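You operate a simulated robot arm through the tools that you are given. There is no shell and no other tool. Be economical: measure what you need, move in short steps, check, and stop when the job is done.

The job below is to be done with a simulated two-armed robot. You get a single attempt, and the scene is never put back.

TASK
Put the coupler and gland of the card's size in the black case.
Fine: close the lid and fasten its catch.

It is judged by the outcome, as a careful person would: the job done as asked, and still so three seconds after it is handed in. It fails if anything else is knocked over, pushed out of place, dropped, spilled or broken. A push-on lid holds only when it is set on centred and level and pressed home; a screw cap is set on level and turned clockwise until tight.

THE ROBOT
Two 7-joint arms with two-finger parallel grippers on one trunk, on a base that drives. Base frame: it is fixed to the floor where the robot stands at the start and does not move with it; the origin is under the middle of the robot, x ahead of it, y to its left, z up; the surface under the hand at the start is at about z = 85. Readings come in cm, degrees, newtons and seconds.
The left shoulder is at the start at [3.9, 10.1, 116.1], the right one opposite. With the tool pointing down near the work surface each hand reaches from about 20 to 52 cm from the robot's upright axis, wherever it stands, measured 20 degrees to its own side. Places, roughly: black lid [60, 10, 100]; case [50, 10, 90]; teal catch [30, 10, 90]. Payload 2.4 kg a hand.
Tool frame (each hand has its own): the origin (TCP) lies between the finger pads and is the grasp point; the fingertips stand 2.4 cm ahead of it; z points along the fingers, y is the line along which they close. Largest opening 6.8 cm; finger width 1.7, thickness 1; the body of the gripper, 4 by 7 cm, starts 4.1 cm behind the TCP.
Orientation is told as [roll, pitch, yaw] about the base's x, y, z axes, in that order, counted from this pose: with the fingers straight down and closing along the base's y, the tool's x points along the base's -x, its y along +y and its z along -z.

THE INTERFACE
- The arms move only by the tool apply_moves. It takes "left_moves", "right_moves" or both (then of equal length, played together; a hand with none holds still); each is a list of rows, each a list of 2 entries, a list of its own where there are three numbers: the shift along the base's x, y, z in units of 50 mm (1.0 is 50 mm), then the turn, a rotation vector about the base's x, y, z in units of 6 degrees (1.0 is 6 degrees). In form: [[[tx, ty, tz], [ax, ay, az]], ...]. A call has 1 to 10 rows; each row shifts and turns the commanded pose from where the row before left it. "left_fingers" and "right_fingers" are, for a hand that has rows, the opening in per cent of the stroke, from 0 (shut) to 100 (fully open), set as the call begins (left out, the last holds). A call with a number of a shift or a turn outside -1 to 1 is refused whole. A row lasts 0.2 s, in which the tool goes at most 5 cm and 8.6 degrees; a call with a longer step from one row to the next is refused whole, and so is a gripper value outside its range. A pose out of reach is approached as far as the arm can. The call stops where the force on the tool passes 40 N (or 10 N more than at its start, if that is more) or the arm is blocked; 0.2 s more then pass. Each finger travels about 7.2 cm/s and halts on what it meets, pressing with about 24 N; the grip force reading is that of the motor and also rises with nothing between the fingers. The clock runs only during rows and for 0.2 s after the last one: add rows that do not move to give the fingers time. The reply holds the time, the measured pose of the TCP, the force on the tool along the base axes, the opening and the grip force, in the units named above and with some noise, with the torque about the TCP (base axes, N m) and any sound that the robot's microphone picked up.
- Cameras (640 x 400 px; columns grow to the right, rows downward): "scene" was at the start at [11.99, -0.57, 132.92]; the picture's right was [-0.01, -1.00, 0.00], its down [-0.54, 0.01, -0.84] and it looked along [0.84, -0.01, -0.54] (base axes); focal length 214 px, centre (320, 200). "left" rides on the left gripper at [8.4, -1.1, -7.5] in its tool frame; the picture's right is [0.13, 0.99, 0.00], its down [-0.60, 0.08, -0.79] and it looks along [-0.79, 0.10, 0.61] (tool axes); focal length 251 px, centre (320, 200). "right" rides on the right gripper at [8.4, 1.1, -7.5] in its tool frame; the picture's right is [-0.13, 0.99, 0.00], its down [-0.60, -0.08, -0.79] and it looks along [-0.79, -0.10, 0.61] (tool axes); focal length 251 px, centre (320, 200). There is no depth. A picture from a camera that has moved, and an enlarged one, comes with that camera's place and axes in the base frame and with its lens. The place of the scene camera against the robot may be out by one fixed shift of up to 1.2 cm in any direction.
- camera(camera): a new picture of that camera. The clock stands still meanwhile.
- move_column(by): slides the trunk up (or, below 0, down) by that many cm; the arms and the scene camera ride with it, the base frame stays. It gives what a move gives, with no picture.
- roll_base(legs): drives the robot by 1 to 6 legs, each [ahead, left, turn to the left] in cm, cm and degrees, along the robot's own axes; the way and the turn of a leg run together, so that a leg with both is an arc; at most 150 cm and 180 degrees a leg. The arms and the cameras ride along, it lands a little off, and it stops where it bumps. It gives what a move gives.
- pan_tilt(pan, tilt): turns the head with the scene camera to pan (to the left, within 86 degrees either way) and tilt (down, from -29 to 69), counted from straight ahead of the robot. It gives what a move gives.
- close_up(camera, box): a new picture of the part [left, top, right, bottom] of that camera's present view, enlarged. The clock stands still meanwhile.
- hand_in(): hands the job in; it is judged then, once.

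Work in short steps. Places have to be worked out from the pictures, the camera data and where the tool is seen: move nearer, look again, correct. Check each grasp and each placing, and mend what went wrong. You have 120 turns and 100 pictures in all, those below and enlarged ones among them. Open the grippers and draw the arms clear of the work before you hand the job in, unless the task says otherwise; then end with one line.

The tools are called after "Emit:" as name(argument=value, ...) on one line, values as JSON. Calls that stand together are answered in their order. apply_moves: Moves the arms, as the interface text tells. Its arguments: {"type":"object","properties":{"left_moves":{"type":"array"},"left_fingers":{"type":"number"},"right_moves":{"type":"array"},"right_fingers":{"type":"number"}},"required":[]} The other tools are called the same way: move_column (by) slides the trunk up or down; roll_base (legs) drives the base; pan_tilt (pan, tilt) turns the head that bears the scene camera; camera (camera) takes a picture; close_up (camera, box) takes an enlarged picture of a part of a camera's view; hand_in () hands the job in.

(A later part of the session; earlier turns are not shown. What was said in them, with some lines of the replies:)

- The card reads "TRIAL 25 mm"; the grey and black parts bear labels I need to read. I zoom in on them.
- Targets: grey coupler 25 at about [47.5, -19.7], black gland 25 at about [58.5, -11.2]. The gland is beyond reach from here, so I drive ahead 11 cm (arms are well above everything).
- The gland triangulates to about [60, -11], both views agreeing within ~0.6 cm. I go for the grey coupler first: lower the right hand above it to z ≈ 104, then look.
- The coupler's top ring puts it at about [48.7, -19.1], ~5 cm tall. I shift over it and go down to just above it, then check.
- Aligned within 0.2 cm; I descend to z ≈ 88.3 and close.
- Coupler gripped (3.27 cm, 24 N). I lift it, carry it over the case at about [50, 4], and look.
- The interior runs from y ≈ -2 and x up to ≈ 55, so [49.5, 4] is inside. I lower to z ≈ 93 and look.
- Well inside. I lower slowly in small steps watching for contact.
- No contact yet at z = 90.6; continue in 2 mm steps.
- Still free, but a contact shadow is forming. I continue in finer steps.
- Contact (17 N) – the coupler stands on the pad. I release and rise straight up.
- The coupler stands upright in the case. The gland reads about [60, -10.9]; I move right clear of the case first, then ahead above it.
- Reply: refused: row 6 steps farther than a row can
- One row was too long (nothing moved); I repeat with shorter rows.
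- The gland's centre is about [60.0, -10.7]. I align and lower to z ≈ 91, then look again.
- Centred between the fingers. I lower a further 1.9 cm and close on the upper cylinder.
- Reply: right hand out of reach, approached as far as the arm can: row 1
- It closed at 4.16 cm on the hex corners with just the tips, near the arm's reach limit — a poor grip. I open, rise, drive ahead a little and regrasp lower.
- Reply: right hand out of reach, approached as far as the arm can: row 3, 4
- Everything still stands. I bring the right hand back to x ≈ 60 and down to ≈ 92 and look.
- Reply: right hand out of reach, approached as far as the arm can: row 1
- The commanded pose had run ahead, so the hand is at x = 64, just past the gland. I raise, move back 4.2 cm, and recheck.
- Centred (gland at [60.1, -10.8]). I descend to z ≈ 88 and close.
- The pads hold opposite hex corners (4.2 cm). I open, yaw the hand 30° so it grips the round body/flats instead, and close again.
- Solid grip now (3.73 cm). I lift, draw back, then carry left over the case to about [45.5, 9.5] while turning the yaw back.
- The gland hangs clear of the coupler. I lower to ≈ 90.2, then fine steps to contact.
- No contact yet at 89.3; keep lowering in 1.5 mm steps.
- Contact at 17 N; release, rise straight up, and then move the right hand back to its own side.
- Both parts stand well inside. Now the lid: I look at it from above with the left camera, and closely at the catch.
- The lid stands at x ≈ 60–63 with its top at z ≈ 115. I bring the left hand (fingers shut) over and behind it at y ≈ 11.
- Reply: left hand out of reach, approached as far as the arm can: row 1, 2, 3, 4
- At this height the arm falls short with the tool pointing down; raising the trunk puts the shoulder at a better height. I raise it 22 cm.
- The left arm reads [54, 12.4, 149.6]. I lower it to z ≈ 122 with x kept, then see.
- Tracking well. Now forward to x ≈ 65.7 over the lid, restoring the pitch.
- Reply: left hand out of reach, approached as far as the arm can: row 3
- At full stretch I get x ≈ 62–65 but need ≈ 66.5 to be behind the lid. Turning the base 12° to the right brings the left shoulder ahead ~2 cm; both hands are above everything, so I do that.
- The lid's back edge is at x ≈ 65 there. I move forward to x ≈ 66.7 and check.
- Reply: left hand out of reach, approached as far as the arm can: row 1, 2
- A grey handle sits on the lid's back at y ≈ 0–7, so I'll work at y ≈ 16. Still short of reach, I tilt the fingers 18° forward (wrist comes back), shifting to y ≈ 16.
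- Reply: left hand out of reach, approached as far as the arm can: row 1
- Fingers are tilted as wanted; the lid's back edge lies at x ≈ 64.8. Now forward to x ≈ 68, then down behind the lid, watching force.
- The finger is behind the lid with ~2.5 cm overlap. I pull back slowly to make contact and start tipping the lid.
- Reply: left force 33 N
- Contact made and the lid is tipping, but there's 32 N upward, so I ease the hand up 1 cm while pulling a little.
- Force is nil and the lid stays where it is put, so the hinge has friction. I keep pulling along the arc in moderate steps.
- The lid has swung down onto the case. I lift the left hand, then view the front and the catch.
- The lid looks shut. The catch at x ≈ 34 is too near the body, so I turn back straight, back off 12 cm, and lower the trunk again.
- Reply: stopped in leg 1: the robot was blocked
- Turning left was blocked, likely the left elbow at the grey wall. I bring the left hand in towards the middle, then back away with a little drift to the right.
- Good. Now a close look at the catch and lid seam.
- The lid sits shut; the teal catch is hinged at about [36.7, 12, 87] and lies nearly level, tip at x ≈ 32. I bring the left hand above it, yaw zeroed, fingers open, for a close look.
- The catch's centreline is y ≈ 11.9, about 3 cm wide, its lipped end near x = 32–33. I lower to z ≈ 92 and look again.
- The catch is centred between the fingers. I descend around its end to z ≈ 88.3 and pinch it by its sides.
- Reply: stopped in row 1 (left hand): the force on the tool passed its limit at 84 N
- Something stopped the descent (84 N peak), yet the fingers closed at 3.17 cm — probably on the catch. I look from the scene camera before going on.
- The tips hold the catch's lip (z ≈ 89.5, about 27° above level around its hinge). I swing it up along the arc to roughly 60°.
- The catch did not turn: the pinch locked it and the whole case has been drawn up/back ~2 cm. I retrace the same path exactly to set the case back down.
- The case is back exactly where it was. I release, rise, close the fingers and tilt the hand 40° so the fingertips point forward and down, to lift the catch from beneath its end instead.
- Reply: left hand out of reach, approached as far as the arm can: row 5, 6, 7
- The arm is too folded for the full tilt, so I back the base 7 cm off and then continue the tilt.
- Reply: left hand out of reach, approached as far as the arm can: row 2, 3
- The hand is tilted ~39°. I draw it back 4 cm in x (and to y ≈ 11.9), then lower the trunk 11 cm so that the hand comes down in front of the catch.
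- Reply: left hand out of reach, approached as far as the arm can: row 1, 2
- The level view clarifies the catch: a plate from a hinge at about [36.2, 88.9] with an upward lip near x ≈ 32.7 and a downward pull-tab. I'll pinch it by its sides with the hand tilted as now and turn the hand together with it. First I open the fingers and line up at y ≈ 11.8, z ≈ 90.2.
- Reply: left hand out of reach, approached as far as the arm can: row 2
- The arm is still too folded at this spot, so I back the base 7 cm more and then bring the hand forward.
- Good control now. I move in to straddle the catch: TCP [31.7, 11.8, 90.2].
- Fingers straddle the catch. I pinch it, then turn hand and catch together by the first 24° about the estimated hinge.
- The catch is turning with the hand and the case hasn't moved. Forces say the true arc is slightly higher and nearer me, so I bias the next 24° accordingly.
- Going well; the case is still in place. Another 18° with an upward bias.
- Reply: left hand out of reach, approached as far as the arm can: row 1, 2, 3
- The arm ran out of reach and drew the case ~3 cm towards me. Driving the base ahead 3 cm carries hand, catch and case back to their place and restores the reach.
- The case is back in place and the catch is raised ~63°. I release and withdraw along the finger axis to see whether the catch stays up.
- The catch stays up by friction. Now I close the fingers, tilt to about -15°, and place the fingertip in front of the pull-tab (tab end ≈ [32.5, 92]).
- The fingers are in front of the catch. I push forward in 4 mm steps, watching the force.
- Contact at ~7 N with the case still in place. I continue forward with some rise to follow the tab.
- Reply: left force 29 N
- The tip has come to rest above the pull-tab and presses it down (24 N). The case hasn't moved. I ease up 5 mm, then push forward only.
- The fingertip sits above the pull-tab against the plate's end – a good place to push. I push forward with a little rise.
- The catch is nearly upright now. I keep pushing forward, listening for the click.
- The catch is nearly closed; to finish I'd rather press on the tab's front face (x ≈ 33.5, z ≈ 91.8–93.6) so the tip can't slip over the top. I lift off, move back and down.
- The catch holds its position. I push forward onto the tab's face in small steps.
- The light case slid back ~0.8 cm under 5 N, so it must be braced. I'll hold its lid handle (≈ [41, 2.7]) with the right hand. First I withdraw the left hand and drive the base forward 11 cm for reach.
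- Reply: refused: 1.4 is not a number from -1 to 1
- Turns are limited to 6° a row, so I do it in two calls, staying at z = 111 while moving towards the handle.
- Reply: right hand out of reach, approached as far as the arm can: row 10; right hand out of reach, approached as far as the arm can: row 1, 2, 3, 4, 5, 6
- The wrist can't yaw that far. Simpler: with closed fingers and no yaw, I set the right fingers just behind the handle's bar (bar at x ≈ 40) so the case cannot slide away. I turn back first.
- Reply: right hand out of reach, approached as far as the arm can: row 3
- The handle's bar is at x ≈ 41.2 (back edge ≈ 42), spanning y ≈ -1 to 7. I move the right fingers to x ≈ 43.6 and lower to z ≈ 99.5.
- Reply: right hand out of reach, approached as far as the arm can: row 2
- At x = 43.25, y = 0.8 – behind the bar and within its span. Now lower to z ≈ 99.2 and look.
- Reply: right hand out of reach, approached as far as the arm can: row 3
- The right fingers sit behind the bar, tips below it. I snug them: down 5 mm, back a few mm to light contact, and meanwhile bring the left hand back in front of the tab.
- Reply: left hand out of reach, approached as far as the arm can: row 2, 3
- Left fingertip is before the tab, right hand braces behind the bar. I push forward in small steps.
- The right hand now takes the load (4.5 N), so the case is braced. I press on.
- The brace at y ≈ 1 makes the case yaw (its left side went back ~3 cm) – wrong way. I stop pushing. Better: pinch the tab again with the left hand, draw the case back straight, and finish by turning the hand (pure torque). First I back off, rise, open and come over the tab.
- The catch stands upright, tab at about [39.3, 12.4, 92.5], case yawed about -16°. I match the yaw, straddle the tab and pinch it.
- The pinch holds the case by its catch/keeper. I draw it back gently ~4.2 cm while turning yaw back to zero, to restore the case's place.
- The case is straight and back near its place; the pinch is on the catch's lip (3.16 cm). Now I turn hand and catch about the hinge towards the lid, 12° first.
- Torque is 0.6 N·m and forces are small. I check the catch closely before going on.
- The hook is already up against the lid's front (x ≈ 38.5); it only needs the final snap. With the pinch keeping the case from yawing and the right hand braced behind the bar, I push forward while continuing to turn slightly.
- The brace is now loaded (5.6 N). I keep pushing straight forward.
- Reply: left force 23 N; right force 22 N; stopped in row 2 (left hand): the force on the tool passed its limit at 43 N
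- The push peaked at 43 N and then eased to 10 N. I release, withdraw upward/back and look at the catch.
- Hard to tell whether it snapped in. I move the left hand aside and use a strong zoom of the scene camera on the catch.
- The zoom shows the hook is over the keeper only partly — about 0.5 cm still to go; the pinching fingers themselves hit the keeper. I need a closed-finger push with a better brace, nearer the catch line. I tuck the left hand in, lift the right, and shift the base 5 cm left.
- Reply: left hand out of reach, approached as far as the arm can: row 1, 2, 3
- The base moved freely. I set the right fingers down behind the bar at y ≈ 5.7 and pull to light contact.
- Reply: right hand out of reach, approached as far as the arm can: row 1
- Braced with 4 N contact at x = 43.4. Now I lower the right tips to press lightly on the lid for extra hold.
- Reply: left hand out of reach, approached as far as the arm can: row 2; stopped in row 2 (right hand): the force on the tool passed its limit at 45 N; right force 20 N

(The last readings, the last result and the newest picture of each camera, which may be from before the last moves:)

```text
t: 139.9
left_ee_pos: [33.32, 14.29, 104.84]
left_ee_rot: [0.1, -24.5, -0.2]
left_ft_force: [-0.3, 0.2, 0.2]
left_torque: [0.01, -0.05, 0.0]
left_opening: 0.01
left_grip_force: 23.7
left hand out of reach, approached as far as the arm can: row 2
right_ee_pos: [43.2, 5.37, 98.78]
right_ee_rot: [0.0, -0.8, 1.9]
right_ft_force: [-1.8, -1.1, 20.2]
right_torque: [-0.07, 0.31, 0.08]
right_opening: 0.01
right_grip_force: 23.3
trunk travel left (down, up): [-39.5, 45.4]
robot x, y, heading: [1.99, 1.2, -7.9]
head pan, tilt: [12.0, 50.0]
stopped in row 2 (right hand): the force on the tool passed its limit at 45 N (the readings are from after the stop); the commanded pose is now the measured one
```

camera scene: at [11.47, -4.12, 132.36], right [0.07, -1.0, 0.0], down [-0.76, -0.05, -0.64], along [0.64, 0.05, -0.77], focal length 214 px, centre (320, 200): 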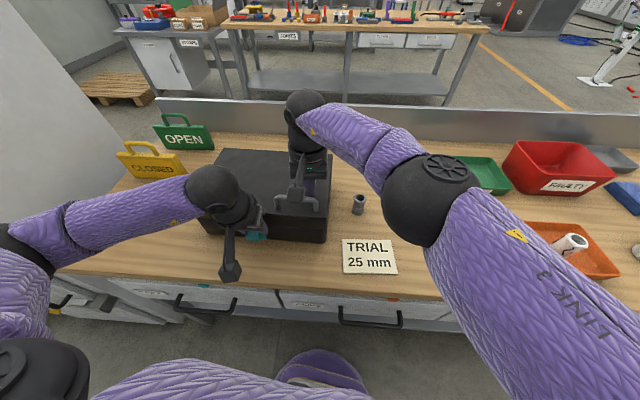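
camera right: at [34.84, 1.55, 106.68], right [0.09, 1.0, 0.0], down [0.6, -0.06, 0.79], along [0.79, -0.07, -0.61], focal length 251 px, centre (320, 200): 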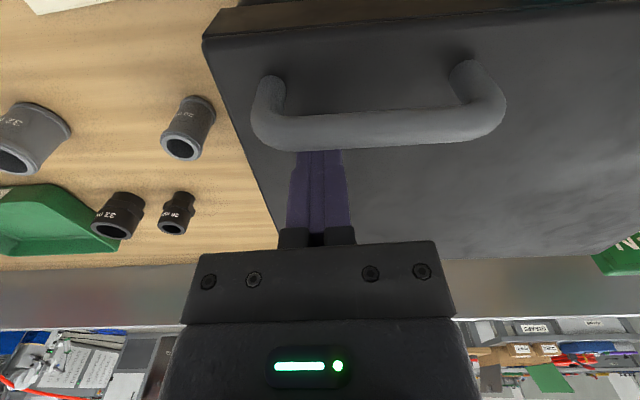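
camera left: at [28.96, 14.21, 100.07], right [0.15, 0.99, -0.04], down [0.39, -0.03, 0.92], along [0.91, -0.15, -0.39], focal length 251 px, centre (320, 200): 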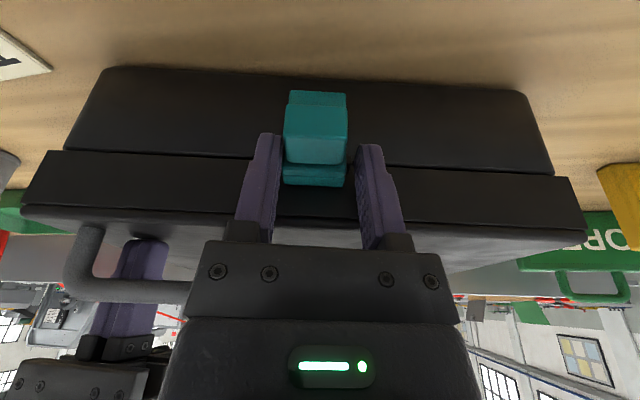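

The right hand presses with 20 N. Now the left hand goes down in front of the tab at y ≈ 12, z ≈ 94.5.

Emit:
apply_moves(left_moves=[[[-0.02, -0.23, -0.4], [0, 0, 0]], [[0, -0.23, -0.5], [0, 0, 0]], [[0, 0, -0.6], [0, 0, 0]], [[0, 0, -0.56], [0, 0, 0]], [[0, 0, 0], [0, 0, 0]]])

Emit:
apply_moves(left_moves=[[[0.15, 0, 0], [0, 0, 0]], [[0.1, 0, 0], [0, 0, 0]], [[0.08, 0, 0], [0, 0, 0]], [[0.06, 0, 0], [0, 0, 0]], [[0, 0, 0], [0, 0, 0]]])

```text
t: 141.1
left_ee_pos: [33.34, 11.97, 94.61]
left_ee_rot: [0.2, -24.5, -0.3]
left_ft_force: [-0.3, 0.2, -0.4]
left_torque: [-0.02, -0.01, 0.01]
left_opening: 0.01
left_grip_force: 24.1
right_ee_pos: [43.19, 5.22, 98.7]
right_ee_rot: [0.1, -0.7, 2.0]
right_ft_force: [5.4, -0.9, 38.1]
right_torque: [-0.01, 0.24, -0.11]
right_opening: 0.0
right_grip_force: 23.6
trunk travel left (down, up): [-39.5, 45.4]
robot x, y, heading: [1.84, 1.16, -7.7]
head pan, tilt: [12.0, 50.0]
```

```text
t: 142.0
left_ee_pos: [34.61, 11.83, 94.38]
left_ee_rot: [0.2, -23.6, -0.4]
left_ft_force: [-12.1, 0.3, 1.4]
left_torque: [0.07, 0.15, -0.01]
left_opening: 0.0
left_grip_force: 23.8
right_ee_pos: [43.46, 5.21, 98.87]
right_ee_rot: [0.0, -1.2, 1.8]
right_ft_force: [11.7, 0.7, 16.7]
right_torque: [0.1, 0.3, -0.31]
right_opening: 0.0
right_grip_force: 23.3
trunk travel left (down, up): [-39.5, 45.4]
robot x, y, heading: [2.22, 1.19, -7.9]
head pan, tilt: [12.0, 50.0]
stopped in row 4 (left hand): the force on the tool passed its limit at 41 N (the readings are from after the stop); the commanded pose is now the measured one
```

The push peaked at 41 N, with the brace holding. I repeat with slow, small steps.

Emit:
apply_moves(left_moves=[[[0.03, 0, 0], [0, 0, 0]], [[0.03, 0, 0], [0, 0, 0]], [[0.02, 0, 0], [0, 0, 0]], [[0, 0, 0], [0, 0, 0]]])

Emit:
apply_moves(left_moves=[[[0.03, 0, 0], [0, 0, 0]], [[0.02, 0, 0], [0, 0, 0]], [[0.02, 0, 0], [0, 0, 0]], [[0, 0, 0], [0, 0, 0]]])

```text
t: 142.9
left_ee_pos: [35.03, 12.0, 94.35]
left_ee_rot: [0.4, -23.5, -0.6]
left_ft_force: [-10.3, 3.4, 4.6]
left_torque: [0.07, 0.12, -0.02]
left_opening: 0.0
left_grip_force: 24.1
right_ee_pos: [43.61, 5.21, 98.79]
right_ee_rot: [-0.1, -1.3, 1.5]
right_ft_force: [9.5, 0.3, 9.3]
right_torque: [0.05, 0.16, -0.24]
right_opening: 0.0
right_grip_force: 23.2
trunk travel left (down, up): [-39.5, 45.4]
robot x, y, heading: [1.55, 1.16, -8.0]
head pan, tilt: [12.0, 50.0]
stopped in row 4 (right hand): the force on the tool passed its limit at 41 N (the readings are from after the stop); the commanded pose is now the measured one
```

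```text
t: 143.9
left_ee_pos: [35.45, 12.01, 94.28]
left_ee_rot: [0.6, -23.3, -0.4]
left_ft_force: [-29.3, 11.2, -8.7]
left_torque: [0.27, 0.71, 0.04]
left_opening: 0.0
left_grip_force: 24.0
right_ee_pos: [43.58, 5.06, 98.81]
right_ee_rot: [-0.2, -1.3, 1.6]
right_ft_force: [28.3, -8.5, 20.2]
right_torque: [-0.07, -0.01, -0.49]
right_opening: 0.01
right_grip_force: 22.9
trunk travel left (down, up): [-39.5, 45.4]
robot x, y, heading: [1.89, 1.16, -7.9]
head pan, tilt: [12.0, 50.0]
```

A steady 29 N push with the brace fully loaded: the catch appears to be against its stop. I withdraw the left hand and use the last picture to check.

Emit:
apply_moves(left_moves=[[[-0.4, 0, 0], [0, 0, 0]], [[-0.1, 0.3, 0.7], [0, 0.5, 0]], [[0, 0.4, 0.7], [0, 0.5, 0]], [[0, 0.5, 0.7], [0, 0.5, 0]], [[0, 0.3, 0.3], [0, 0, 0]], [[0, 0, 0], [0, 0, 0]]])

Emit:
close_up(camera="scene", box=[216, 180, 312, 240])

```text
t: 145.3
left_ee_pos: [32.77, 19.5, 106.43]
left_ee_rot: [0.4, -14.5, -0.4]
left_ft_force: [0.0, -0.3, -0.2]
left_torque: [0.01, -0.01, -0.01]
left_opening: 0.02
left_grip_force: 23.7
right_ee_pos: [43.5, 5.12, 98.81]
right_ee_rot: [-0.1, -1.2, 1.7]
right_ft_force: [10.4, -2.9, 35.3]
right_torque: [-0.01, -0.15, 0.16]
right_opening: 0.0
right_grip_force: 23.1
trunk travel left (down, up): [-39.5, 45.4]
robot x, y, heading: [1.94, 1.41, -7.7]
head pan, tilt: [12.0, 50.0]
```

```text
6.67 times, centred on (264, 210) of scene
camera zoom: at [12.01, 0.82, 132.37], right [0.07, -1.0, 0.0], down [-0.76, -0.06, -0.64], along [0.64, 0.05, -0.77], focal length 1430 px, centre (693, 133)
```

zoom: 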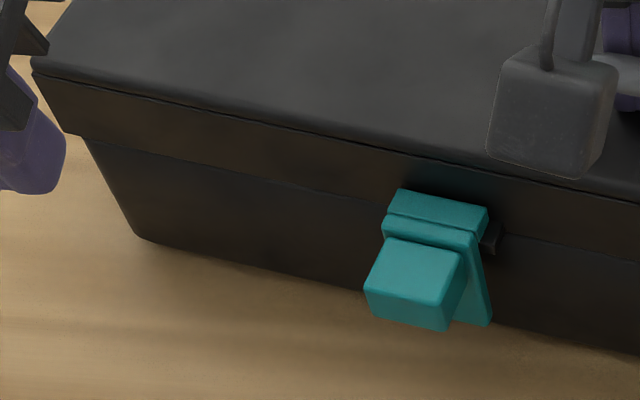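

The plate now lies against the keeper with its hook over it, unchanged by 29 N of pushing – it is home. I withdraw the right hand straight up and both arms clear.

Emit:
apply_moves(right_moves=[[[0.04, 0, 0.2], [0, 0, 0]], [[0, 0, 0.6], [0, 0, 0]], [[0, 0, 0.7], [0, 0, 0]], [[0, 0, 0.7], [0, 0, 0]], [[0, -0.7, 0.3], [0, 0, 0]], [[0, -0.8, 0], [0, 0, 0]], [[0, -0.8, 0], [0, 0, 0]], [[0, -0.8, 0], [0, 0, 0]]], left_moves=[[[-0.3, 0, 0.4], [0, 0, 0]], [[-0.3, 0, 0.4], [0, 0, 0]], [[0, 0, 0.4], [0, 0, 0]], [[0, 0, 0.4], [0, 0, 0]], [[0, 0, 0], [0, 0, 0]], [[0, 0, 0], [0, 0, 0]], [[0, 0, 0], [0, 0, 0]], [[0, 0, 0], [0, 0, 0]]], left_fingers=90)

Emit:
apply_moves(right_moves=[[[0, -0.2, 0], [0, 0, 0]], [[0, 0, 0], [0, 0, 0]], [[0, 0, 0], [0, 0, 0]]], right_fingers=90)

```text
t: 147.1
left_ee_pos: [30.05, 19.46, 114.21]
left_ee_rot: [0.5, -14.5, -0.4]
left_ft_force: [-0.3, -0.4, 0.3]
left_torque: [0.0, -0.03, -0.06]
left_opening: 6.12
left_grip_force: 0.1
right_ee_pos: [43.55, -10.38, 111.13]
right_ee_rot: [-0.1, -1.0, 1.6]
right_ft_force: [0.1, 0.8, -0.2]
right_torque: [0.02, 0.03, 0.03]
right_opening: 0.0
right_grip_force: 23.8
trunk travel left (down, up): [-39.5, 45.4]
robot x, y, heading: [1.63, 1.12, -8.0]
head pan, tilt: [12.0, 50.0]
```

```text
t: 147.9
left_ee_pos: [29.99, 19.5, 114.16]
left_ee_rot: [0.3, -14.6, -0.4]
left_ft_force: [0.9, 0.2, 0.0]
left_torque: [0.01, 0.03, 0.03]
left_opening: 6.13
left_grip_force: 0.0
right_ee_pos: [43.55, -11.35, 111.17]
right_ee_rot: [-0.1, -1.1, 1.6]
right_ft_force: [0.2, 0.1, 0.7]
right_torque: [0.0, 0.03, 0.02]
right_opening: 6.1
right_grip_force: 0.1
trunk travel left (down, up): [-39.5, 45.4]
robot x, y, heading: [1.91, 1.03, -7.8]
head pan, tilt: [12.0, 50.0]
```

Both hands are open and clear of the work. I hand the job in.

Emit:
hand_in()

```text
The job is handed in.
```

I put the 25 mm coupler and the 25 mm gland in the black case and shut the lid. The catch is swung up with its hook over the lid's keeper. I heard no click, so I can't be certain it is fully fastened. It did not move under a 29 N push, and in the last picture its plate rested against the keeper. The case itself ended about 3 cm back and turned roughly 10° from where it started, because pushing on the catch made it slide. I saw nothing else on the bench knocked over or moved.
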